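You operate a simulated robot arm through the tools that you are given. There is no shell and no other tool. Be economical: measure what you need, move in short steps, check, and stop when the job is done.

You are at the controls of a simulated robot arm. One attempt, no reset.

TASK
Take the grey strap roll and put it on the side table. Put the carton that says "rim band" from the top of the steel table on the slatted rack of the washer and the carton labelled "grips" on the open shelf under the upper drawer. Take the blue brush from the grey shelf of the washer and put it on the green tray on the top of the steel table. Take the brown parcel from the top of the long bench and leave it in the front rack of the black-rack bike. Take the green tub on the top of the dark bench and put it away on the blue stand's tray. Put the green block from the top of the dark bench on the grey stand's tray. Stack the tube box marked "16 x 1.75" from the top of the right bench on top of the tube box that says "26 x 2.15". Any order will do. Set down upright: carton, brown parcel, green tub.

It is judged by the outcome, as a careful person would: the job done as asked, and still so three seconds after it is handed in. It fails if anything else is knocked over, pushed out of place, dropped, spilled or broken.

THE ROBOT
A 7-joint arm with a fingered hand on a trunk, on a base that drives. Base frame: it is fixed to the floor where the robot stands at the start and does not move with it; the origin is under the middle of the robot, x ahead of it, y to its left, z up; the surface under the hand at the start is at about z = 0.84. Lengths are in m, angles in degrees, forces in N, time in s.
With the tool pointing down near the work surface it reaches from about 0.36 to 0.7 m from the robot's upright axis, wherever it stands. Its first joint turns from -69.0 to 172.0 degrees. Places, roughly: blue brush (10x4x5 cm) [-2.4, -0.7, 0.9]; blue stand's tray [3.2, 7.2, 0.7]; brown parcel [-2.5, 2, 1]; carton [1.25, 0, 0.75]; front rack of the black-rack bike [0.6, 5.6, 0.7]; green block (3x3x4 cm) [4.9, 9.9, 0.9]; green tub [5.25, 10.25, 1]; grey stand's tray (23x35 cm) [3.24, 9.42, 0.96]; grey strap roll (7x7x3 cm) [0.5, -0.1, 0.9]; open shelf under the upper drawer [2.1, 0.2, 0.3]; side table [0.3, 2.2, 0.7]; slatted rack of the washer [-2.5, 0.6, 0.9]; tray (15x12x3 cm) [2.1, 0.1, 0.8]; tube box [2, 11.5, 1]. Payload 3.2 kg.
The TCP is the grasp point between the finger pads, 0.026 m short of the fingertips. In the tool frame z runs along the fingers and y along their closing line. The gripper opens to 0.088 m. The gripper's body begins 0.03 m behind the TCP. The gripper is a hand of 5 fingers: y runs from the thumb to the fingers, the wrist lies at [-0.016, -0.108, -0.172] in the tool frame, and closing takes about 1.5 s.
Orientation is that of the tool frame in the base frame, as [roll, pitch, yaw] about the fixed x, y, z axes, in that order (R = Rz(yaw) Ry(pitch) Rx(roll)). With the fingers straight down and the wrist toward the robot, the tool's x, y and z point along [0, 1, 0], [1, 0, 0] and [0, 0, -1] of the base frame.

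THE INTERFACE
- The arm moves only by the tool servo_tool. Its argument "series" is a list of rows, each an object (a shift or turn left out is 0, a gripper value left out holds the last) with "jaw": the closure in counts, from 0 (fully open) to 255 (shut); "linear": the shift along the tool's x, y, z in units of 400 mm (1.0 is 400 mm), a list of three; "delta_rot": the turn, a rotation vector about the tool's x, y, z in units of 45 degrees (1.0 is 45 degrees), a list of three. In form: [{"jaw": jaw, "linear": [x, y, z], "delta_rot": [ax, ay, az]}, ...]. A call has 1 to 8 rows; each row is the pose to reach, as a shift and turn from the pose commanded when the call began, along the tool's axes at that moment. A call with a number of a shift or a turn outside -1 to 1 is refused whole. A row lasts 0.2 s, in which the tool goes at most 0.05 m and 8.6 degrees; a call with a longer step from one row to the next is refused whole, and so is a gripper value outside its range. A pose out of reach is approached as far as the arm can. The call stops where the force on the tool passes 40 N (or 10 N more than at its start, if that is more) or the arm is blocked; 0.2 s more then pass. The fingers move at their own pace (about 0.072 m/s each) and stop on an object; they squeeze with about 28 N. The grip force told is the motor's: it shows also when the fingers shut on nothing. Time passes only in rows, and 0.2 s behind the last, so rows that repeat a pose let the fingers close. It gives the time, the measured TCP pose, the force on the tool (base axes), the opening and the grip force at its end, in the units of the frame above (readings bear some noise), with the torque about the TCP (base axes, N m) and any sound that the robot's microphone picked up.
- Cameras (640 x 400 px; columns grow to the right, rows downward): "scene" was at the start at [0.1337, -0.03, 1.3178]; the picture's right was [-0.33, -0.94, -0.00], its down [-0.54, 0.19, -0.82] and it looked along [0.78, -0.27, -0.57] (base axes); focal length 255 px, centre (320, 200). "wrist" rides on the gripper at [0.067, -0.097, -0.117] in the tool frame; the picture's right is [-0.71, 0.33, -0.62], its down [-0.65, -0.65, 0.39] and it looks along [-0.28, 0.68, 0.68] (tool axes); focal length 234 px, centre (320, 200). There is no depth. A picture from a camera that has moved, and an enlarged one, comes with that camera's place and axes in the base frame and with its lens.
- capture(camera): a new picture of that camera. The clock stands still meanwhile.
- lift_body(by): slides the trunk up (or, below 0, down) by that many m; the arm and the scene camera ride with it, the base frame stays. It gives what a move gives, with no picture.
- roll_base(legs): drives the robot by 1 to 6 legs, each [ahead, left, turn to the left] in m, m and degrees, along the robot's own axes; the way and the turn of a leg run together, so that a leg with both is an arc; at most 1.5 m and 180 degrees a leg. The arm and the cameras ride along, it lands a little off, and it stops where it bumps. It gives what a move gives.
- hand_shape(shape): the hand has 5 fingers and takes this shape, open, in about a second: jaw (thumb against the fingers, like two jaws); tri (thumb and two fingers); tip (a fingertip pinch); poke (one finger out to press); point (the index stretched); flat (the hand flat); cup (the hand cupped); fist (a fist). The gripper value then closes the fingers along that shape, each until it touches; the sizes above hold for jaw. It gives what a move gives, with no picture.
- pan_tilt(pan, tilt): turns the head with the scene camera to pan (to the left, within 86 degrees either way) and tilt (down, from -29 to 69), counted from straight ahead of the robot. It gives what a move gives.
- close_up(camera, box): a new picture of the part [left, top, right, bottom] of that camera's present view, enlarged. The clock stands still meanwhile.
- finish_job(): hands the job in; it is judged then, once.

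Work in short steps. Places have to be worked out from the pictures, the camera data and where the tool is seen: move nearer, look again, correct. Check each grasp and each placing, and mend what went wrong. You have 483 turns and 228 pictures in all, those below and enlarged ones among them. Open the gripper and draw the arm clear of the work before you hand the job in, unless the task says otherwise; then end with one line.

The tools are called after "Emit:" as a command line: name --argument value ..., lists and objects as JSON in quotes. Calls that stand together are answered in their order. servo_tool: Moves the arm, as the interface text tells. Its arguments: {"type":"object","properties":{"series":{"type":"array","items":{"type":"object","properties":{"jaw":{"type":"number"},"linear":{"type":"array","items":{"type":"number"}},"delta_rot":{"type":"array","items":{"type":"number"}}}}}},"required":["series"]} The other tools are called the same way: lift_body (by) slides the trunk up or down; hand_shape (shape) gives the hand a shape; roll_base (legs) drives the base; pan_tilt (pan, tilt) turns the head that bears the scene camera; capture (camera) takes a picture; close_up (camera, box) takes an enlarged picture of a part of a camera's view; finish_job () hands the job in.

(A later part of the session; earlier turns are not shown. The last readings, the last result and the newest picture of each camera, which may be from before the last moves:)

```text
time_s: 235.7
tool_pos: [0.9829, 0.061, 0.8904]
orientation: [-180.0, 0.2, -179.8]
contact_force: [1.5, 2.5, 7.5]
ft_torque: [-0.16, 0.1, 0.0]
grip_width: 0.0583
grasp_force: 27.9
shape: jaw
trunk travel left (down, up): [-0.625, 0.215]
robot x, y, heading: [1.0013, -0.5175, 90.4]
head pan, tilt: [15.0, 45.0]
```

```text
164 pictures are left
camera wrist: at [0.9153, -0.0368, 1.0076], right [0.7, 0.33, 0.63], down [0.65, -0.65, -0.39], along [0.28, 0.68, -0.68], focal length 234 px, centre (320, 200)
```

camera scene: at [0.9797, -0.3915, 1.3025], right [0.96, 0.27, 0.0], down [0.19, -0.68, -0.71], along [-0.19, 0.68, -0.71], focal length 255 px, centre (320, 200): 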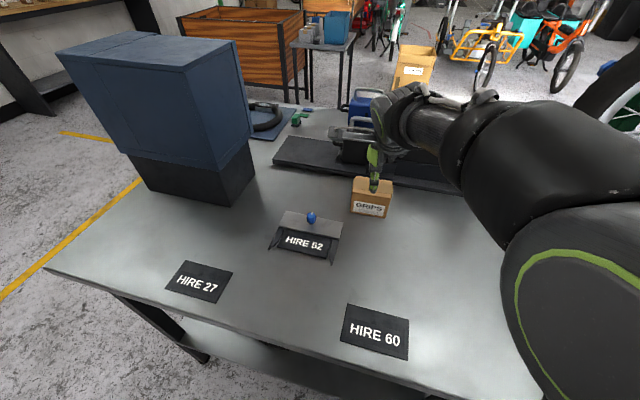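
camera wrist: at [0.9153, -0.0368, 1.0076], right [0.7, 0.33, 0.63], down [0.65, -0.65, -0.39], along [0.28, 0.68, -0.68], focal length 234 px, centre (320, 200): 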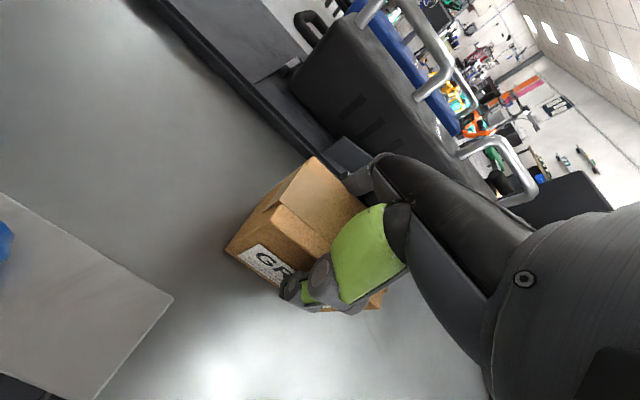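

Held. Lift, retract, then drive around to the shelf side.

Emit:
servo_tool --series '[{"linear": [0, 0, -0.1]}, {"linear": [0, 0, -0.2]}, {"linear": [0, 0, -0.32]}, {"linear": [0, 0, -0.44]}, {"linear": [0, -0.1, -0.48]}, {"linear": [0, -0.2, -0.48]}, {"linear": [0, -0.3, -0.48]}, {"linear": [0, -0.4, -0.48]}]'

Emit:
roll_base --legs '[[-0.35, 0, 0], [0, -1.5, 0], [0, -0.45, 0], [1.5, 0, 0], [0.65, 0, 0], [0, 0, 180]]'

Emit:
capture --camera "wrist"

```text
time_s: 237.5
tool_pos: [0.982, -0.0988, 1.0835]
orientation: [179.9, 0.2, -179.9]
contact_force: [0.2, 0.0, -2.3]
ft_torque: [0.04, 0.05, -0.02]
grip_width: 0.0576
grasp_force: 27.8
shape: jaw
trunk travel left (down, up): [-0.625, 0.215]
robot x, y, heading: [0.9997, -0.5193, 90.3]
head pan, tilt: [15.0, 45.0]
```

```text
time_s: 266.6
tool_pos: [2.9281, 0.8632, 1.0833]
orientation: [179.9, 0.3, 2.5]
contact_force: [0.2, -0.4, -1.6]
ft_torque: [0.01, 0.02, 0.0]
grip_width: 0.0566
grasp_force: 28.2
shape: jaw
trunk travel left (down, up): [-0.625, 0.215]
robot x, y, heading: [2.8918, 1.2856, -87.4]
head pan, tilt: [15.0, 45.0]
```

```text
163 pictures are left
camera wrist: at [2.9902, 0.9631, 1.2003], right [-0.69, -0.36, 0.63], down [-0.68, 0.63, -0.39], along [-0.25, -0.69, -0.68], focal length 234 px, centre (320, 200)
```

wrist: 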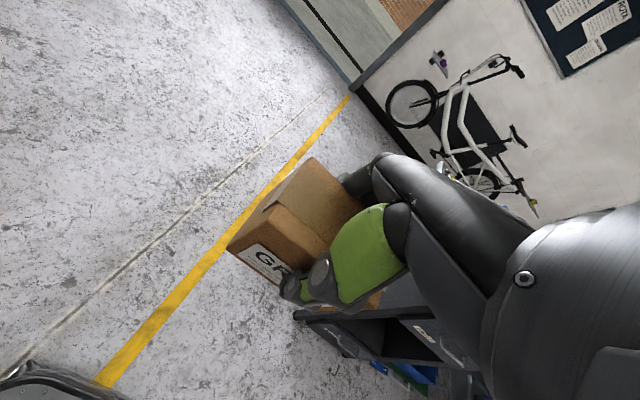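

Now squaring up in front of the shelf and lowering the trunk.

Emit:
roll_base --legs '[[0, -0.81, -2.6]]'

Emit:
lift_body --by -0.5

Emit:
pan_tilt --pan 12 --tilt 40

Emit:
capture --camera "scene"

Emit:
capture --camera "wrist"

```text
time_s: 271.0
tool_pos: [2.0821, 0.8491, 1.0835]
orientation: [179.9, 0.4, -1.2]
contact_force: [-0.6, 0.4, -1.6]
ft_torque: [-0.01, 0.02, -0.04]
grip_width: 0.0566
grasp_force: 28.4
shape: jaw
trunk travel left (down, up): [-0.625, 0.215]
robot x, y, heading: [2.0708, 1.2734, -90.6]
head pan, tilt: [15.0, 45.0]
```

```text
refused: -0.5 is not a number from -0.4 to 0.4
```

```text
time_s: 271.6
tool_pos: [2.0823, 0.8482, 1.083]
orientation: [-179.8, 0.3, -1.1]
contact_force: [0.6, -0.6, -3.0]
ft_torque: [0.0, 0.0, 0.01]
grip_width: 0.0566
grasp_force: 27.7
shape: jaw
trunk travel left (down, up): [-0.625, 0.215]
robot x, y, heading: [2.0687, 1.27, -90.6]
head pan, tilt: [12.0, 40.0]
```

```text
162 pictures are left
camera scene: at [2.0884, 1.1376, 1.3096], right [-0.98, -0.19, 0.0], down [-0.13, 0.63, -0.77], along [0.15, -0.75, -0.64], focal length 255 px, centre (320, 200)
```

scene: 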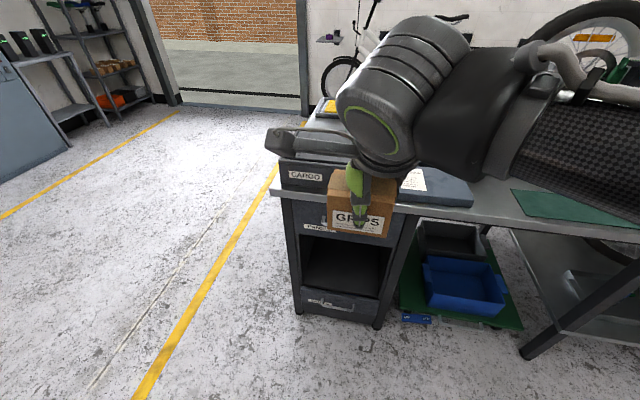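

```text
161 pictures are left
camera wrist: at [2.1514, 0.9444, 1.2001], right [-0.71, -0.32, 0.63], down [-0.64, 0.67, -0.38], along [-0.29, -0.67, -0.68], focal length 234 px, centre (320, 200)
```

wrist: 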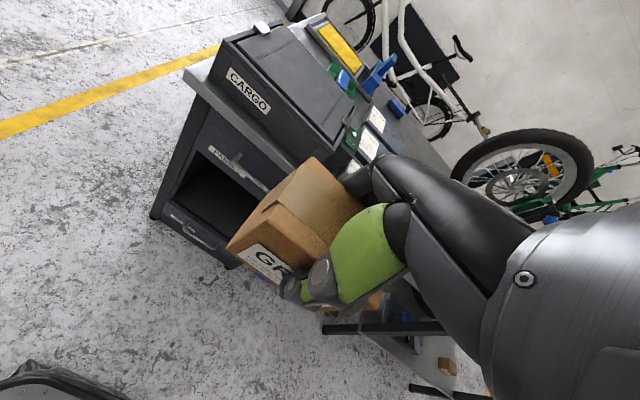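

Shelf centre around x 2.12, floor about 0.31. Lowering the trunk in two steps.

Emit:
lift_body --by -0.38

Emit:
lift_body --by -0.17

Emit:
pan_tilt --pan 12 --tilt 30

Emit:
capture --camera "scene"

Emit:
capture --camera "wrist"

```text
time_s: 275.3
tool_pos: [2.0827, 0.849, 0.7029]
orientation: [-179.9, 0.3, -1.1]
contact_force: [0.7, 1.3, -1.9]
ft_torque: [-0.01, 0.0, -0.01]
grip_width: 0.0567
grasp_force: 28.2
shape: jaw
trunk travel left (down, up): [-0.245, 0.595]
robot x, y, heading: [2.0738, 1.2711, -90.8]
head pan, tilt: [12.0, 40.0]
```

```text
time_s: 277.2
tool_pos: [2.0834, 0.8486, 0.532]
orientation: [-179.9, 0.4, -1.2]
contact_force: [-0.8, 0.2, -2.1]
ft_torque: [0.0, -0.01, -0.02]
grip_width: 0.0566
grasp_force: 28.2
shape: jaw
trunk travel left (down, up): [-0.075, 0.765]
robot x, y, heading: [2.0719, 1.2703, -90.9]
head pan, tilt: [12.0, 40.0]
```

```text
time_s: 278.0
tool_pos: [2.0838, 0.8483, 0.5326]
orientation: [-179.9, 0.3, -1.1]
contact_force: [0.2, -0.1, -1.6]
ft_torque: [-0.01, 0.0, 0.03]
grip_width: 0.0564
grasp_force: 28.2
shape: jaw
trunk travel left (down, up): [-0.075, 0.765]
robot x, y, heading: [2.0748, 1.2713, -90.9]
head pan, tilt: [12.0, 30.0]
```

```text
160 pictures are left
camera scene: at [2.0895, 1.1324, 0.775], right [-0.98, -0.19, 0.0], down [-0.1, 0.49, -0.87], along [0.17, -0.85, -0.5], focal length 255 px, centre (320, 200)
```

scene: 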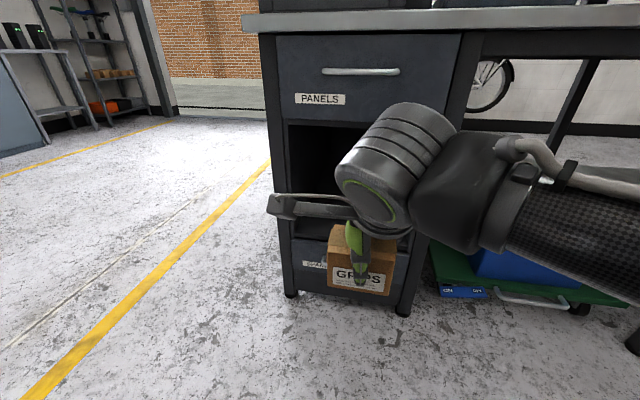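

```text
159 pictures are left
camera wrist: at [2.1513, 0.9446, 0.6502], right [-0.71, -0.32, 0.63], down [-0.64, 0.67, -0.38], along [-0.29, -0.67, -0.68], focal length 234 px, centre (320, 200)
```

wrist: 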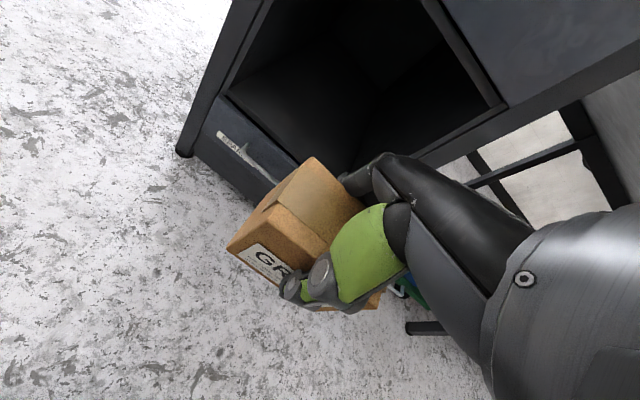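

Opening measured: x 1.97–2.27, z 0.30–0.64, front plane y≈0.565. I lower to about 3 cm above the shelf level outside, shift to x≈2.11, then go in.

Emit:
lift_body --by -0.07

Emit:
servo_tool --series '[{"linear": [0.04, 0, 0.1]}, {"linear": [0.075, 0, 0.2]}, {"linear": [0.075, 0.1, 0.2]}, {"linear": [0.075, 0.2, 0.2]}, {"linear": [0.075, 0.3, 0.2]}, {"linear": [0.075, 0.42, 0.2]}]'

Emit:
capture --camera "scene"

Emit:
capture --camera "wrist"

```text
time_s: 279.0
tool_pos: [2.0816, 0.8487, 0.4633]
orientation: [-180.0, 0.3, -1.1]
contact_force: [0.6, -0.5, -2.9]
ft_torque: [-0.02, 0.04, 0.03]
grip_width: 0.0565
grasp_force: 28.0
shape: jaw
trunk travel left (down, up): [-0.005, 0.835]
robot x, y, heading: [2.0751, 1.2712, -90.8]
head pan, tilt: [12.0, 30.0]
```

```text
time_s: 280.4
tool_pos: [2.1084, 0.68, 0.3823]
orientation: [-179.9, 0.4, -1.0]
contact_force: [0.7, 0.5, -1.0]
ft_torque: [-0.03, 0.03, -0.01]
grip_width: 0.0562
grasp_force: 28.1
shape: jaw
trunk travel left (down, up): [-0.005, 0.835]
robot x, y, heading: [2.0754, 1.2735, -91.1]
head pan, tilt: [12.0, 30.0]
```

```text
158 pictures are left
camera scene: at [2.0895, 1.1324, 0.7051], right [-0.98, -0.19, 0.0], down [-0.1, 0.49, -0.87], along [0.17, -0.85, -0.5], focal length 255 px, centre (320, 200)
```

scene: 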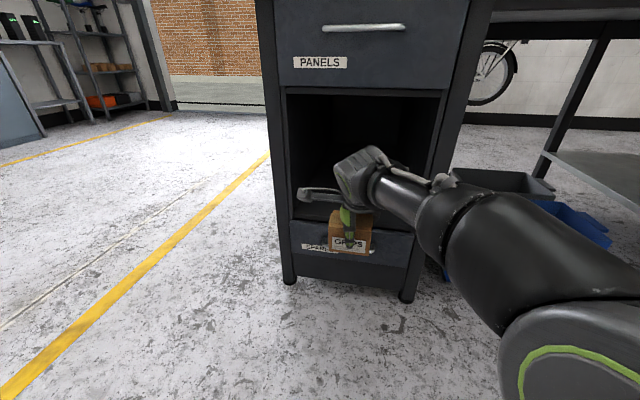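

```text
157 pictures are left
camera wrist: at [2.1763, 0.7764, 0.4982], right [-0.71, -0.32, 0.63], down [-0.64, 0.67, -0.38], along [-0.29, -0.67, -0.68], focal length 234 px, centre (320, 200)
```

wrist: 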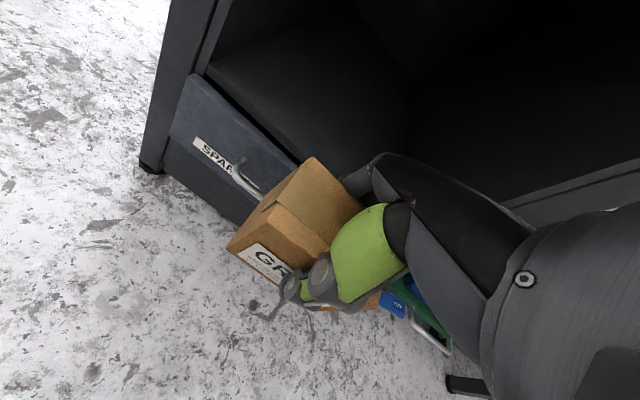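

Too far for the arm alone; I raise 1.5 cm and drive the base forward so the hand enters the opening.

Emit:
servo_tool --series '[{"linear": [0, 0, -0.035]}, {"linear": [0, 0, -0.035]}]'

Emit:
roll_base --legs '[[0.12, 0, 0]]'

Emit:
capture --camera "scene"

Emit:
capture --camera "wrist"

```text
time_s: 281.0
tool_pos: [2.1083, 0.6794, 0.3941]
orientation: [-179.8, 0.3, -1.1]
contact_force: [-0.5, -0.7, -1.8]
ft_torque: [-0.02, -0.01, -0.01]
grip_width: 0.0565
grasp_force: 27.9
shape: jaw
trunk travel left (down, up): [-0.005, 0.835]
robot x, y, heading: [2.069, 1.2705, -90.6]
head pan, tilt: [12.0, 30.0]
```

```text
time_s: 282.3
tool_pos: [2.105, 0.5605, 0.3954]
orientation: [-179.9, 0.3, -1.1]
contact_force: [0.4, 0.6, -2.6]
ft_torque: [0.0, 0.04, 0.03]
grip_width: 0.0564
grasp_force: 27.8
shape: jaw
trunk travel left (down, up): [-0.005, 0.835]
robot x, y, heading: [2.0674, 1.1502, -90.8]
head pan, tilt: [12.0, 30.0]
```

```text
156 pictures are left
camera scene: at [2.0874, 1.0125, 0.705], right [-0.98, -0.19, 0.0], down [-0.1, 0.49, -0.87], along [0.17, -0.85, -0.5], focal length 255 px, centre (320, 200)
```

scene: 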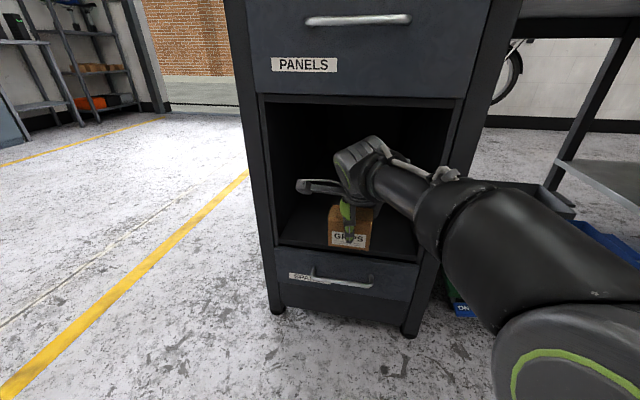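

```text
155 pictures are left
camera wrist: at [2.1746, 0.6562, 0.5126], right [-0.71, -0.32, 0.63], down [-0.64, 0.67, -0.38], along [-0.3, -0.67, -0.68], focal length 234 px, centre (320, 200)
```

wrist: 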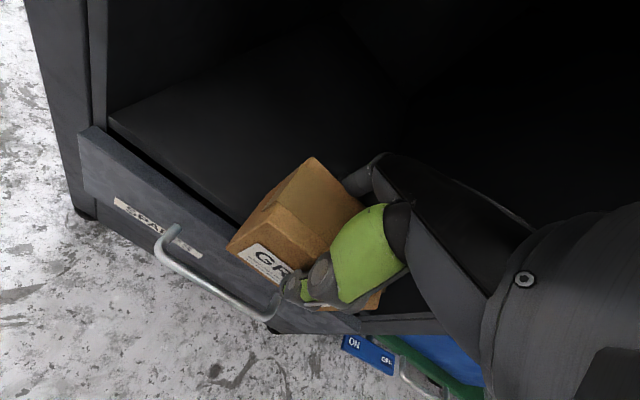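

Going in another 0.1 m.

Emit:
roll_base --legs '[[0.1, 0, 0]]'

Emit:
capture --camera "scene"

Emit:
capture --camera "wrist"

```text
time_s: 283.4
tool_pos: [2.1048, 0.4606, 0.3947]
orientation: [-179.9, 0.3, -1.2]
contact_force: [-0.3, -0.3, -2.8]
ft_torque: [-0.01, -0.01, 0.0]
grip_width: 0.0562
grasp_force: 28.6
shape: jaw
trunk travel left (down, up): [-0.005, 0.835]
robot x, y, heading: [2.0683, 1.055, -90.8]
head pan, tilt: [12.0, 30.0]
```

```text
154 pictures are left
camera scene: at [2.0859, 0.9129, 0.705], right [-0.98, -0.19, 0.0], down [-0.1, 0.49, -0.87], along [0.17, -0.85, -0.5], focal length 255 px, centre (320, 200)
```

scene: 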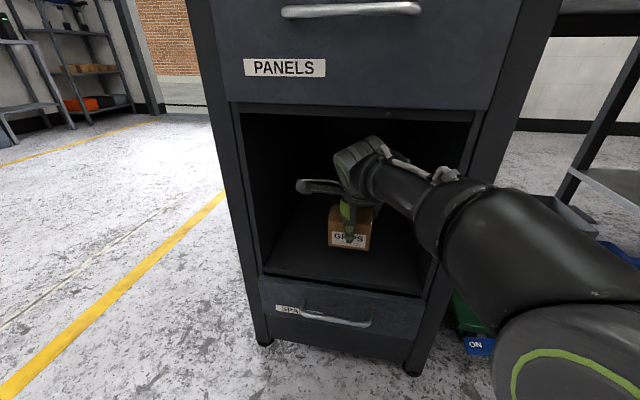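

```text
153 pictures are left
camera wrist: at [2.1733, 0.5566, 0.5126], right [-0.71, -0.32, 0.63], down [-0.64, 0.67, -0.38], along [-0.3, -0.67, -0.68], focal length 234 px, centre (320, 200)
```

wrist: 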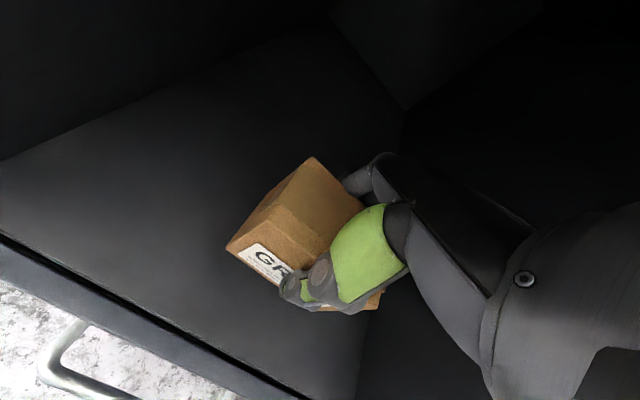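

Well inside and clear. Lowering to contact.

Emit:
servo_tool --series '[{"linear": [0, 0, 0.04]}, {"linear": [0, 0, 0.07]}, {"linear": [0, 0, 0.09]}, {"linear": [0, 0, 0.11]}, {"linear": [0, 0, 0.125]}, {"linear": [0, 0, 0.14]}, {"linear": [0, 0, 0.155]}]'

```text
time_s: 285.0
tool_pos: [2.1035, 0.4577, 0.3493]
orientation: [178.2, -0.5, -1.1]
contact_force: [-0.3, 4.7, 20.2]
ft_torque: [0.92, 0.0, -0.01]
grip_width: 0.0579
grasp_force: 27.9
shape: jaw
trunk travel left (down, up): [-0.005, 0.835]
robot x, y, heading: [2.0713, 1.0559, -90.7]
head pan, tilt: [12.0, 30.0]
stopped in row 7: the force on the tool passed its limit at 43 N (the readings are from after the stop); the commanded pose is now the measured one
```

Carton rests on the shelf. Opening, then rising 7.5 cm.

Emit:
servo_tool --series '[{"linear": [0, 0, -0.005], "jaw": 0}, {"linear": [0, 0, -0.005]}, {"linear": [0, 0, -0.005]}, {"linear": [0, 0, -0.005]}, {"linear": [0, 0, -0.005]}]'

Emit:
servo_tool --series '[{"linear": [0, 0, -0.05]}, {"linear": [0, 0, -0.1]}, {"linear": [0, 0, -0.15]}, {"linear": [0, 0, -0.19]}, {"linear": [0, 0, -0.19]}]'

Emit:
capture --camera "scene"

Emit:
capture --camera "wrist"

```text
time_s: 286.2
tool_pos: [2.1045, 0.457, 0.3449]
orientation: [178.9, -0.1, -1.2]
contact_force: [1.0, -0.7, 1.5]
ft_torque: [-0.01, 0.02, -0.02]
grip_width: 0.0879
grasp_force: 0.1
shape: jaw
trunk travel left (down, up): [-0.005, 0.835]
robot x, y, heading: [2.0721, 1.0527, -91.1]
head pan, tilt: [12.0, 30.0]
```

```text
time_s: 287.4
tool_pos: [2.1039, 0.4594, 0.422]
orientation: [178.9, -0.1, -1.2]
contact_force: [0.3, -0.2, 0.7]
ft_torque: [0.01, 0.0, 0.01]
grip_width: 0.0878
grasp_force: 0.1
shape: jaw
trunk travel left (down, up): [-0.005, 0.835]
robot x, y, heading: [2.0678, 1.0531, -90.9]
head pan, tilt: [12.0, 30.0]
```

```text
152 pictures are left
camera scene: at [2.0859, 0.9131, 0.7051], right [-0.98, -0.19, 0.0], down [-0.1, 0.49, -0.87], along [0.17, -0.85, -0.5], focal length 255 px, centre (320, 200)
```

scene: 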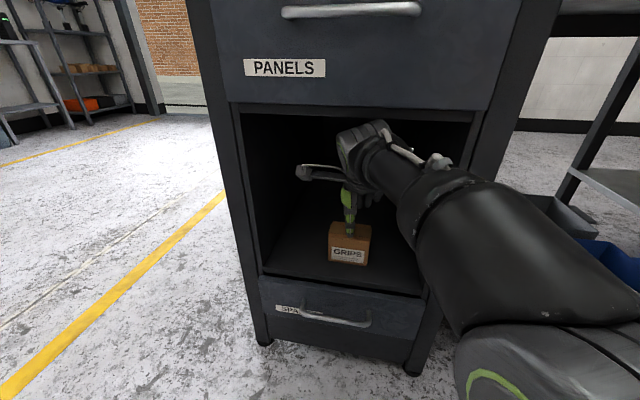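

```text
151 pictures are left
camera wrist: at [2.1719, 0.5579, 0.5377], right [-0.72, -0.3, 0.63], down [-0.63, 0.66, -0.4], along [-0.29, -0.69, -0.67], focal length 234 px, centre (320, 200)
```

wrist: 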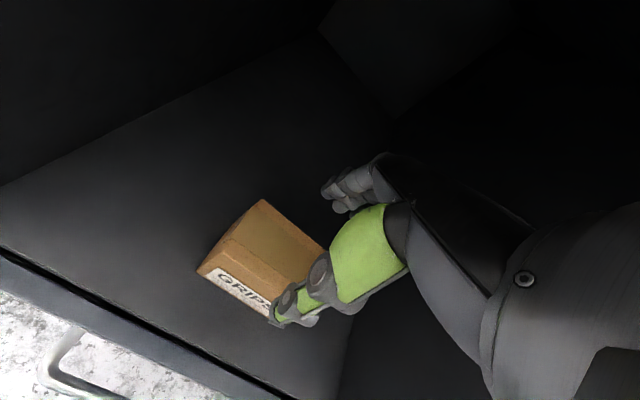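

Carton stands upright; tips clear its top by ~2.5 cm. Backing out with the base, then raising the trunk.

Emit:
roll_base --legs '[[-0.35, 0, 0]]'

Emit:
capture --camera "scene"

Emit:
lift_body --by 0.4

Emit:
lift_body --by 0.22

```text
time_s: 289.6
tool_pos: [2.1111, 0.8058, 0.4209]
orientation: [178.9, 0.0, -1.1]
contact_force: [-0.4, -0.3, 0.4]
ft_torque: [0.0, -0.03, 0.05]
grip_width: 0.088
grasp_force: 0.1
shape: jaw
trunk travel left (down, up): [-0.005, 0.835]
robot x, y, heading: [2.0737, 1.3944, -90.7]
head pan, tilt: [12.0, 30.0]
```

```text
150 pictures are left
camera scene: at [2.0912, 1.2587, 0.7051], right [-0.98, -0.2, 0.0], down [-0.1, 0.49, -0.87], along [0.17, -0.85, -0.5], focal length 255 px, centre (320, 200)
```

scene: 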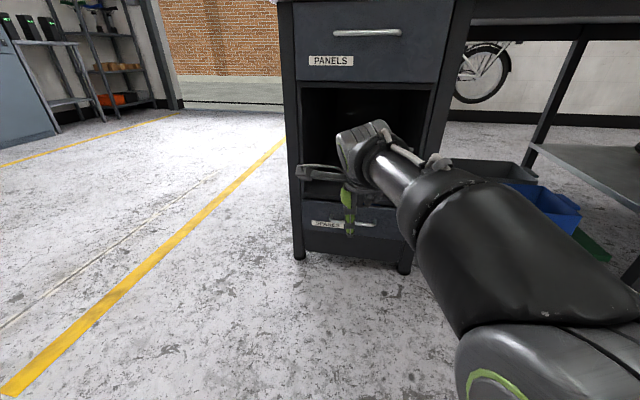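

```text
time_s: 293.5
tool_pos: [2.1106, 0.806, 0.8212]
orientation: [178.9, -0.1, -1.1]
contact_force: [0.9, -0.3, -0.8]
ft_torque: [0.0, 0.0, -0.03]
grip_width: 0.0879
grasp_force: 0.1
shape: jaw
trunk travel left (down, up): [-0.405, 0.435]
robot x, y, heading: [2.0737, 1.3975, -90.8]
head pan, tilt: [12.0, 30.0]
```

```text
time_s: 295.8
tool_pos: [2.1099, 0.8059, 1.043]
orientation: [178.8, -0.1, -1.1]
contact_force: [0.2, 0.6, -0.4]
ft_torque: [0.02, 0.0, 0.01]
grip_width: 0.088
grasp_force: 0.1
shape: jaw
trunk travel left (down, up): [-0.625, 0.215]
robot x, y, heading: [2.0729, 1.4015, -90.8]
head pan, tilt: [12.0, 30.0]
```

Next: the brown parcel on the long bench. I retract the arm, turn west and drive along the corridor between the steel table and the crate.

Emit:
servo_tool --series '[{"linear": [0, -0.1, -0.03], "delta_rot": [0.025, 0, 0]}, {"linear": [0, -0.2, -0.06], "delta_rot": [0.025, 0, 0]}, {"linear": [0, -0.3, -0.09], "delta_rot": [0.025, 0, 0]}, {"linear": [0, -0.4, -0.1], "delta_rot": [0.025, 0, 0]}]'

Emit:
roll_base --legs '[[0.15, 0, 0], [0, 0, -89], [1.5, 0, 0], [1.5, 0, 0]]'

Emit:
pan_tilt --pan 0 --tilt 20

Emit:
capture --camera "scene"

Emit:
capture --camera "wrist"

```text
time_s: 296.8
tool_pos: [2.1119, 0.967, 1.0787]
orientation: [179.9, -0.2, -1.1]
contact_force: [0.3, -0.3, 0.0]
ft_torque: [0.0, 0.0, 0.01]
grip_width: 0.0879
grasp_force: 0.2
shape: jaw
trunk travel left (down, up): [-0.625, 0.215]
robot x, y, heading: [2.0751, 1.3983, -90.9]
head pan, tilt: [12.0, 30.0]
```

```text
time_s: 316.2
tool_pos: [-1.3829, 1.2864, 1.078]
orientation: [180.0, -0.1, -92.5]
contact_force: [-0.3, -0.8, -0.2]
ft_torque: [0.01, 0.0, 0.03]
grip_width: 0.0879
grasp_force: 0.0
shape: jaw
trunk travel left (down, up): [-0.625, 0.215]
robot x, y, heading: [-0.9462, 1.3147, 177.5]
head pan, tilt: [12.0, 30.0]
```

```text
time_s: 316.9
tool_pos: [-1.3833, 1.2868, 1.0784]
orientation: [179.9, -0.1, -92.6]
contact_force: [-0.9, 0.1, 0.2]
ft_torque: [0.01, 0.0, 0.01]
grip_width: 0.088
grasp_force: 0.1
shape: jaw
trunk travel left (down, up): [-0.625, 0.215]
robot x, y, heading: [-0.9484, 1.3164, 177.7]
head pan, tilt: [0.0, 20.0]
```

```text
149 pictures are left
camera scene: at [-1.0916, 1.3199, 1.3411], right [0.04, 1.0, 0.0], down [0.34, -0.01, -0.94], along [-0.94, 0.04, -0.34], focal length 255 px, centre (320, 200)
```

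scene: 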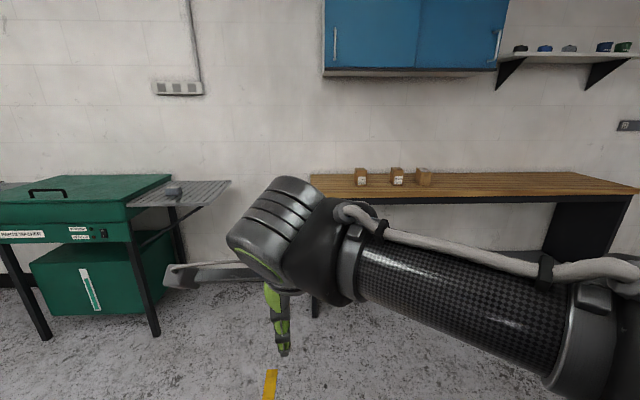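

```text
148 pictures are left
camera wrist: at [-1.2882, 1.2162, 1.1959], right [-0.3, 0.72, 0.62], down [0.68, 0.62, -0.39], along [-0.67, 0.31, -0.68], focal length 234 px, centre (320, 200)
```

wrist: 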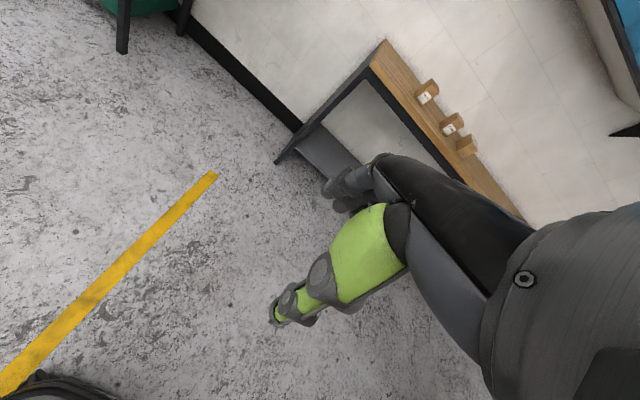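

Three boxes on the long bench; zooming to identify the parcel.

Emit:
close_up --camera "scene" --box '[330, 150, 460, 230]'

```text
4.92 times, centred on (395, 190) of scene
camera zoom: at [-1.0916, 1.3199, 1.3411], right [0.04, 1.0, 0.0], down [0.34, -0.01, -0.94], along [-0.94, 0.04, -0.34], focal length 1255 px, centre (-49, 249)
```

zoom: 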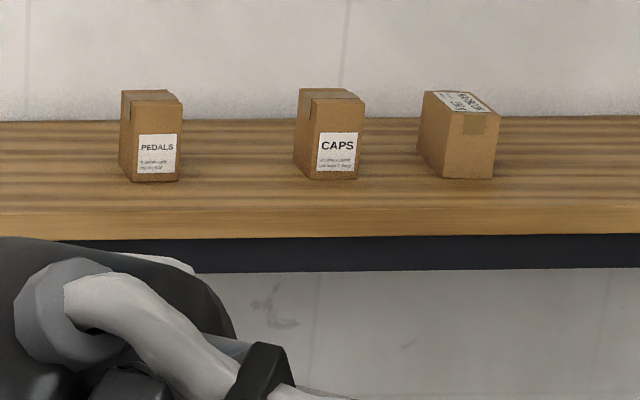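

The third box (address label on top) is the parcel, near (-2.55, 2.02). Driving up to it.

Emit:
roll_base --legs '[[0.6, 0, 2.3], [0, -0.65, 0], [0.35, 0, 0]]'

Emit:
pan_tilt --pan 10 --tilt 40

Emit:
capture --camera "scene"

Emit:
capture --camera "wrist"

```text
time_s: 325.5
tool_pos: [-2.3442, 1.9295, 1.0778]
orientation: [-180.0, -0.1, -89.8]
contact_force: [-0.4, 0.1, -1.2]
ft_torque: [0.01, -0.02, -0.04]
grip_width: 0.0882
grasp_force: 0.0
shape: jaw
trunk travel left (down, up): [-0.625, 0.215]
robot x, y, heading: [-1.9149, 1.9775, -179.7]
head pan, tilt: [0.0, 20.0]
```

```text
time_s: 326.3
tool_pos: [-2.346, 1.9294, 1.0785]
orientation: [179.9, 0.0, -89.8]
contact_force: [0.6, -0.2, 0.7]
ft_torque: [0.05, -0.03, 0.05]
grip_width: 0.088
grasp_force: 0.1
shape: jaw
trunk travel left (down, up): [-0.625, 0.215]
robot x, y, heading: [-1.911, 1.9787, -179.6]
head pan, tilt: [10.0, 40.0]
```

```text
146 pictures are left
camera scene: at [-2.0471, 1.9615, 1.3098], right [-0.18, 0.98, 0.0], down [0.63, 0.12, -0.77], along [-0.75, -0.14, -0.64], focal length 255 px, centre (320, 200)
```

scene: 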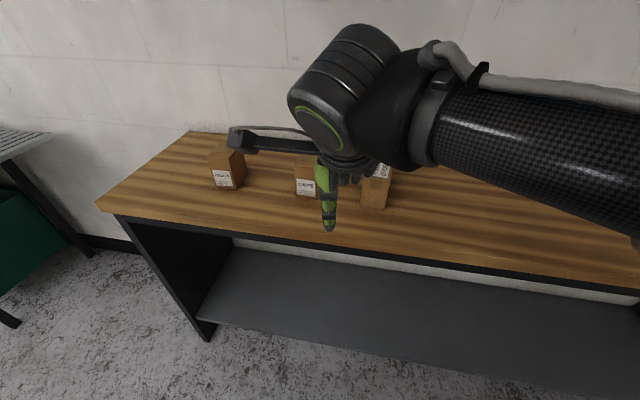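

```text
145 pictures are left
camera wrist: at [-2.2479, 1.863, 1.1959], right [-0.33, 0.71, 0.62], down [0.65, 0.65, -0.39], along [-0.68, 0.27, -0.68], focal length 234 px, centre (320, 200)
```

wrist: 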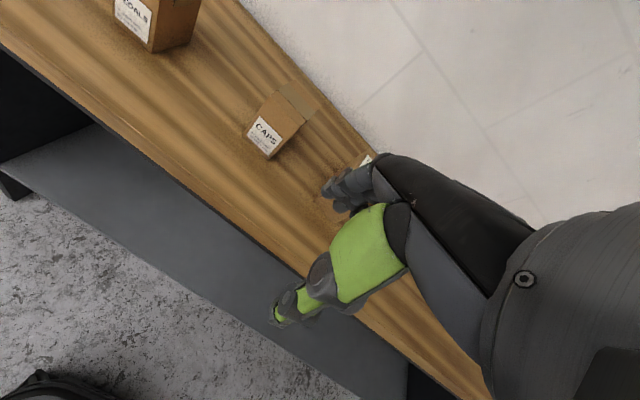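

The parcel is behind the hand. I shift the base right by 0.2 m to see it.

Emit:
roll_base --legs '[[0, -0.22, 0]]'

Emit:
capture --camera "scene"

Emit:
capture --camera "wrist"

```text
time_s: 328.0
tool_pos: [-2.3468, 2.1489, 1.0781]
orientation: [179.9, -0.2, -90.0]
contact_force: [0.0, -0.8, -0.1]
ft_torque: [-0.02, -0.03, -0.02]
grip_width: 0.0878
grasp_force: 0.1
shape: jaw
trunk travel left (down, up): [-0.625, 0.215]
robot x, y, heading: [-1.9162, 2.1954, -179.5]
head pan, tilt: [10.0, 40.0]
```

```text
144 pictures are left
camera scene: at [-2.0488, 2.18, 1.3097], right [-0.18, 0.98, 0.0], down [0.63, 0.12, -0.77], along [-0.75, -0.14, -0.64], focal length 255 px, centre (320, 200)
```

scene: 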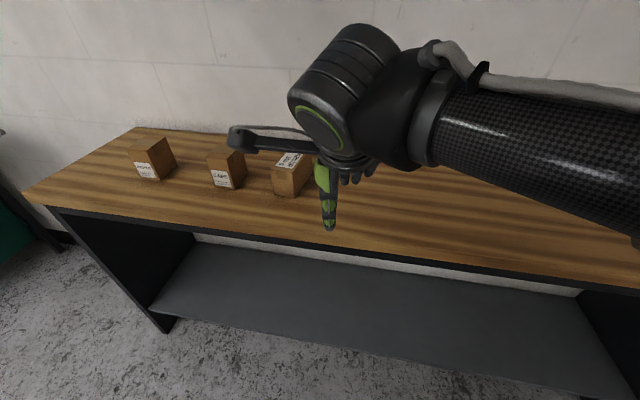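

```text
143 pictures are left
camera wrist: at [-2.2499, 2.0821, 1.196], right [-0.33, 0.71, 0.62], down [0.65, 0.65, -0.39], along [-0.68, 0.28, -0.68], focal length 234 px, centre (320, 200)
```

wrist: 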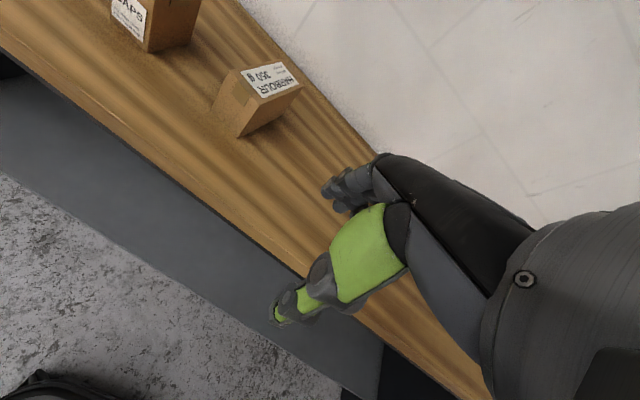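

Emit:
close_up --camera "wrist" --box '[180, 40, 340, 150]'

Emit:
close_up --camera "scene" --box '[230, 130, 350, 210]'

```text
3.64 times, centred on (260, 95) of wrist
camera zoom: at [-2.2499, 2.0821, 1.196], right [-0.33, 0.71, 0.62], down [0.65, 0.65, -0.39], along [-0.68, 0.28, -0.68], focal length 852 px, centre (538, 582)
```

zoom: 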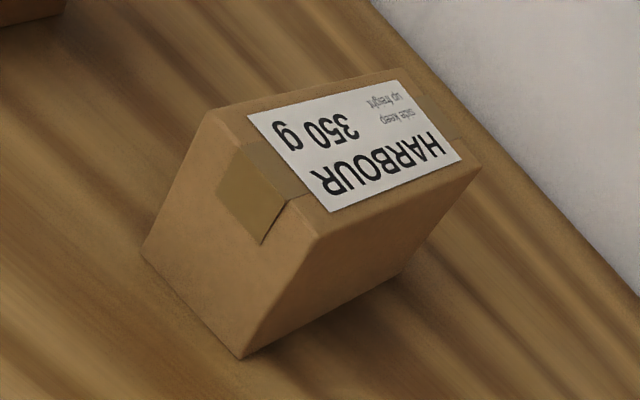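

```text
5.00 times, centred on (290, 170) of scene
camera zoom: at [-2.0488, 2.18, 1.3097], right [-0.18, 0.98, 0.0], down [0.63, 0.12, -0.77], along [-0.75, -0.14, -0.64], focal length 1275 px, centre (470, 350)
```

zoom: 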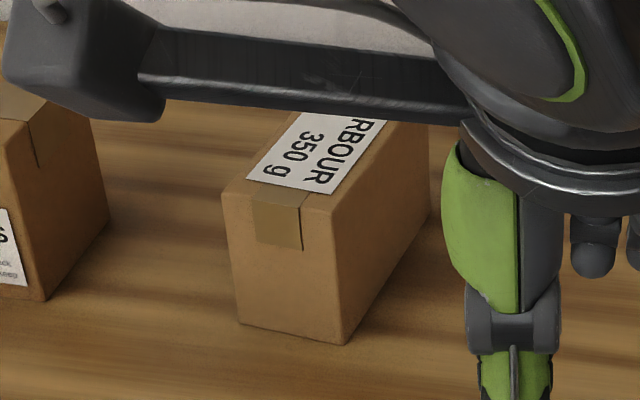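

Parcel: about 6 (y) × 12.5 (x) × 8 cm, centre (-2.59, 2.009), bench ~0.90, turned ~7°. To grip across its 6 cm width with a comfortable wrist, I turn the base 30° left and rotate the hand the rest.

Emit:
roll_base --legs '[[0, 0, 29.5], [0.07, -0.17, 0]]'

Emit:
servo_tool --series '[{"delta_rot": [0, 0, -0.17]}, {"delta_rot": [0, 0, -0.34]}, {"delta_rot": [0, 0, -0.51]}, {"delta_rot": [0, 0, -0.68]}, {"delta_rot": [0, 0, -0.85]}, {"delta_rot": [0, 0, -1.0]}]'

Emit:
capture --camera "scene"

```text
time_s: 331.0
tool_pos: [-2.4102, 2.0481, 1.0777]
orientation: [180.0, -0.2, -59.7]
contact_force: [0.0, 0.0, 0.1]
ft_torque: [-0.02, 0.0, -0.05]
grip_width: 0.0877
grasp_force: 0.0
shape: jaw
trunk travel left (down, up): [-0.625, 0.215]
robot x, y, heading: [-2.0636, 2.3061, -149.4]
head pan, tilt: [10.0, 40.0]
```

```text
time_s: 332.4
tool_pos: [-2.411, 2.0476, 1.0779]
orientation: [180.0, -0.1, -14.5]
contact_force: [0.0, 0.0, -0.7]
ft_torque: [-0.02, 0.03, 0.03]
grip_width: 0.0879
grasp_force: 0.0
shape: jaw
trunk travel left (down, up): [-0.625, 0.215]
robot x, y, heading: [-2.058, 2.3063, -149.3]
head pan, tilt: [10.0, 40.0]
```

```text
140 pictures are left
camera scene: at [-2.1687, 2.2242, 1.3097], right [-0.65, 0.76, 0.0], down [0.49, 0.42, -0.77], along [-0.58, -0.5, -0.64], focal length 255 px, centre (320, 200)
```

scene: 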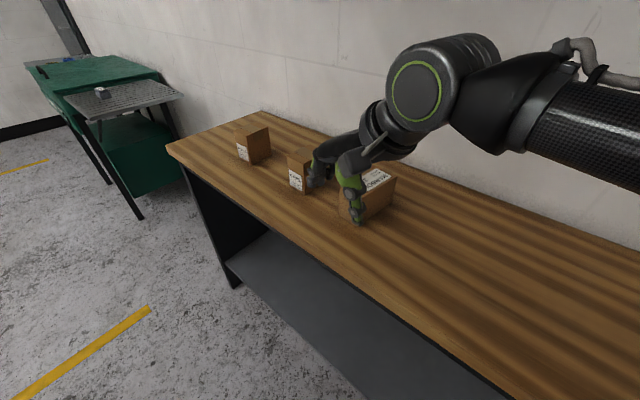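

Emit:
servo_tool --series '[{"linear": [-0.1, 0.05, 0], "delta_rot": [0, 0, -0.167]}, {"linear": [-0.2, 0.1, 0], "delta_rot": [0, 0, -0.167]}, {"linear": [-0.3, 0.15, 0], "delta_rot": [0, 0, -0.167]}, {"linear": [-0.409, 0.2065, 0], "delta_rot": [0, 0, -0.167]}, {"linear": [-0.409, 0.2065, 0], "delta_rot": [0, 0, -0.167]}]'

Emit:
capture --camera "scene"

Emit:
capture --camera "wrist"

```text
time_s: 333.6
tool_pos: [-2.5887, 2.0112, 1.0797]
orientation: [179.9, 0.0, -7.2]
contact_force: [0.4, 0.0, 0.2]
ft_torque: [-0.07, 0.04, 0.02]
grip_width: 0.0878
grasp_force: 0.0
shape: jaw
trunk travel left (down, up): [-0.625, 0.215]
robot x, y, heading: [-2.0609, 2.3072, -149.6]
head pan, tilt: [10.0, 40.0]
```

```text
139 pictures are left
camera scene: at [-2.1672, 2.2255, 1.3099], right [-0.65, 0.76, 0.0], down [0.49, 0.42, -0.77], along [-0.58, -0.5, -0.64], focal length 255 px, centre (320, 200)
```

scene: 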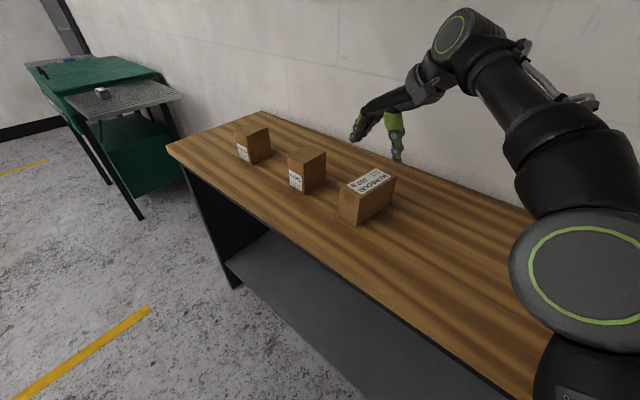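

```text
138 pictures are left
camera wrist: at [-2.5098, 2.0993, 1.197], right [-0.74, -0.24, 0.62], down [-0.56, 0.73, -0.39], along [-0.36, -0.64, -0.68], focal length 234 px, centre (320, 200)
```

wrist: 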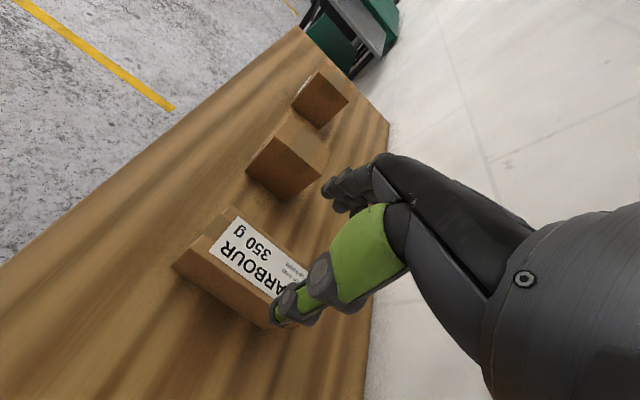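

Emit:
close_up --camera "scene" --box '[320, 150, 420, 230]'

Emit:
close_up --camera "wrist" --box '[150, 190, 350, 350]'

```text
5.00 times, centred on (370, 190) of scene
camera zoom: at [-2.1672, 2.2255, 1.3099], right [-0.65, 0.76, 0.0], down [0.49, 0.42, -0.77], along [-0.58, -0.5, -0.64], focal length 1275 px, centre (70, 250)
```

zoom: 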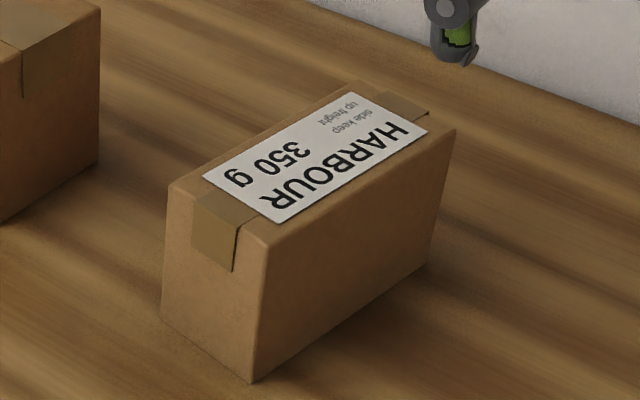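

```text
2.50 times, centred on (250, 270) of wrist
camera zoom: at [-2.5098, 2.0993, 1.197], right [-0.74, -0.24, 0.62], down [-0.56, 0.73, -0.39], along [-0.36, -0.64, -0.68], focal length 585 px, centre (495, 25)
```

zoom: 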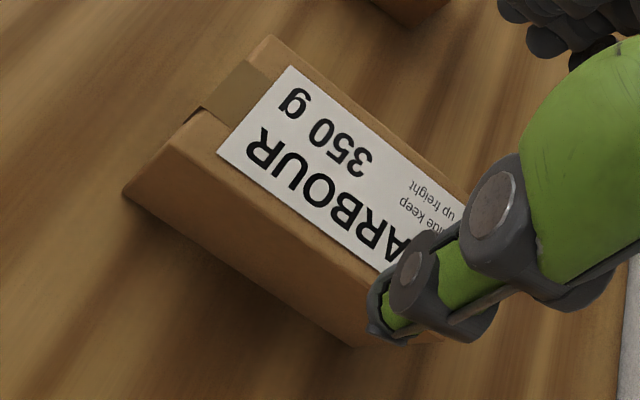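

All views agree: centre (-2.586, 2.010), top 0.984. The hand is aligned; descending to grip.

Emit:
servo_tool --series '[{"linear": [0, 0.003, 0.1]}, {"linear": [0, 0.003, 0.2]}, {"linear": [0, 0.003, 0.27]}, {"linear": [0, 0.003, 0.3]}, {"linear": [0, 0.003, 0.3]}]'

Emit:
capture --camera "scene"

Emit:
servo_tool --series '[{"jaw": 255}, {"jaw": 255}, {"jaw": 255}, {"jaw": 255}, {"jaw": 255}, {"jaw": 255}, {"jaw": 255}]'

```text
time_s: 334.8
tool_pos: [-2.5899, 2.0086, 0.9586]
orientation: [179.8, 0.0, -7.3]
contact_force: [-0.5, -2.7, 3.1]
ft_torque: [-0.05, -0.03, -0.02]
grip_width: 0.0878
grasp_force: 0.0
shape: jaw
trunk travel left (down, up): [-0.625, 0.215]
robot x, y, heading: [-2.061, 2.3066, -149.5]
head pan, tilt: [10.0, 40.0]
```

```text
135 pictures are left
camera scene: at [-2.1681, 2.2239, 1.3098], right [-0.65, 0.76, 0.0], down [0.49, 0.42, -0.77], along [-0.58, -0.5, -0.64], focal length 255 px, centre (320, 200)
```

scene: 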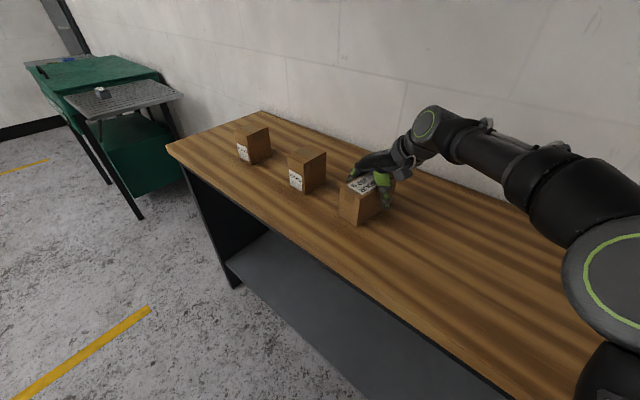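

```text
time_s: 336.4
tool_pos: [-2.5891, 2.0089, 0.9581]
orientation: [179.8, 0.0, -7.3]
contact_force: [-2.5, -3.3, 9.1]
ft_torque: [0.21, 0.0, 0.0]
grip_width: 0.0583
grasp_force: 27.8
shape: jaw
trunk travel left (down, up): [-0.625, 0.215]
robot x, y, heading: [-2.0593, 2.3013, -149.5]
head pan, tilt: [10.0, 40.0]
```

Gripped at 5.8 cm. Lifting straight up, then drawing back.

Emit:
servo_tool --series '[{"linear": [0, 0, -0.08]}, {"linear": [0, 0, -0.18]}, {"linear": [0, 0, -0.3]}, {"linear": [0, 0, -0.4]}, {"linear": [0.1, -0.05, -0.4]}, {"linear": [0.2, -0.1, -0.4]}, {"linear": [0.3, -0.15, -0.4]}, {"linear": [0.36, -0.2, -0.4]}]'

Emit:
capture --camera "wrist"

```text
time_s: 338.2
tool_pos: [-2.4379, 2.072, 1.1186]
orientation: [179.9, -0.2, -7.2]
contact_force: [-0.8, 0.7, -3.2]
ft_torque: [0.0, 0.0, 0.01]
grip_width: 0.0574
grasp_force: 27.3
shape: jaw
out of reach, approached as far as the arm can: row 4
trunk travel left (down, up): [-0.625, 0.215]
robot x, y, heading: [-2.0621, 2.3037, -149.6]
head pan, tilt: [10.0, 40.0]
```

```text
134 pictures are left
camera wrist: at [-2.3604, 2.1603, 1.2359], right [-0.75, -0.24, 0.62], down [-0.56, 0.73, -0.39], along [-0.36, -0.64, -0.68], focal length 234 px, centre (320, 200)
```

wrist: 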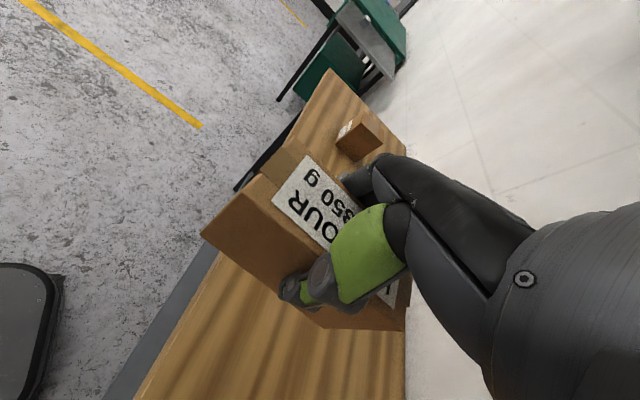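

The parcel hangs level. I back away from the bench, turn north and look for the bike.

Emit:
roll_base --legs '[[-0.45, 0, 0], [0, 0, -121]]'

Emit:
pan_tilt --pan 10 --tilt 15

Emit:
capture --camera "scene"

Emit:
pan_tilt --pan -35 --tilt 15

Emit:
capture --camera "scene"

```text
time_s: 345.9
tool_pos: [-1.6926, 2.9709, 1.1181]
orientation: [179.9, -0.1, -127.7]
contact_force: [-0.2, -0.2, -3.4]
ft_torque: [0.02, 0.01, -0.03]
grip_width: 0.057
grasp_force: 27.8
shape: jaw
trunk travel left (down, up): [-0.625, 0.215]
robot x, y, heading: [-1.6811, 2.5303, 90.0]
head pan, tilt: [10.0, 40.0]
```

```text
time_s: 346.7
tool_pos: [-1.6922, 2.9723, 1.1192]
orientation: [179.8, -0.1, -127.6]
contact_force: [-0.1, -0.4, -3.0]
ft_torque: [0.02, 0.01, 0.0]
grip_width: 0.0568
grasp_force: 27.9
shape: jaw
trunk travel left (down, up): [-0.625, 0.215]
robot x, y, heading: [-1.6788, 2.5283, 90.0]
head pan, tilt: [10.0, 15.0]
```

```text
133 pictures are left
camera scene: at [-1.6963, 2.6705, 1.3491], right [0.98, 0.18, 0.0], down [0.05, -0.26, -0.97], along [-0.17, 0.95, -0.26], focal length 255 px, centre (320, 200)
```

scene: 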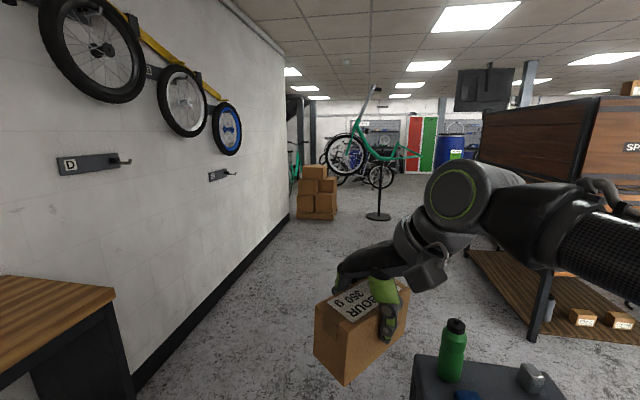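

```text
time_s: 347.9
tool_pos: [-1.692, 2.9734, 1.1192]
orientation: [180.0, -0.2, -127.6]
contact_force: [0.6, -0.3, -3.2]
ft_torque: [-0.02, -0.03, 0.01]
grip_width: 0.057
grasp_force: 28.6
shape: jaw
trunk travel left (down, up): [-0.625, 0.215]
robot x, y, heading: [-1.679, 2.5295, 90.3]
head pan, tilt: [-35.0, 15.0]
```

```text
132 pictures are left
camera scene: at [-1.6266, 2.6553, 1.3492], right [0.82, -0.57, 0.0], down [-0.15, -0.21, -0.97], along [0.55, 0.79, -0.26], focal length 255 px, centre (320, 200)
```

scene: 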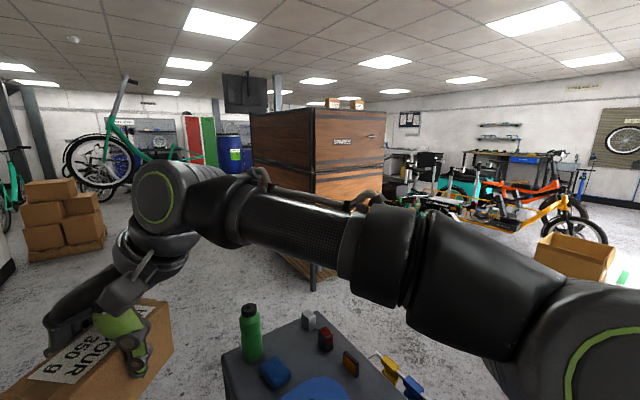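

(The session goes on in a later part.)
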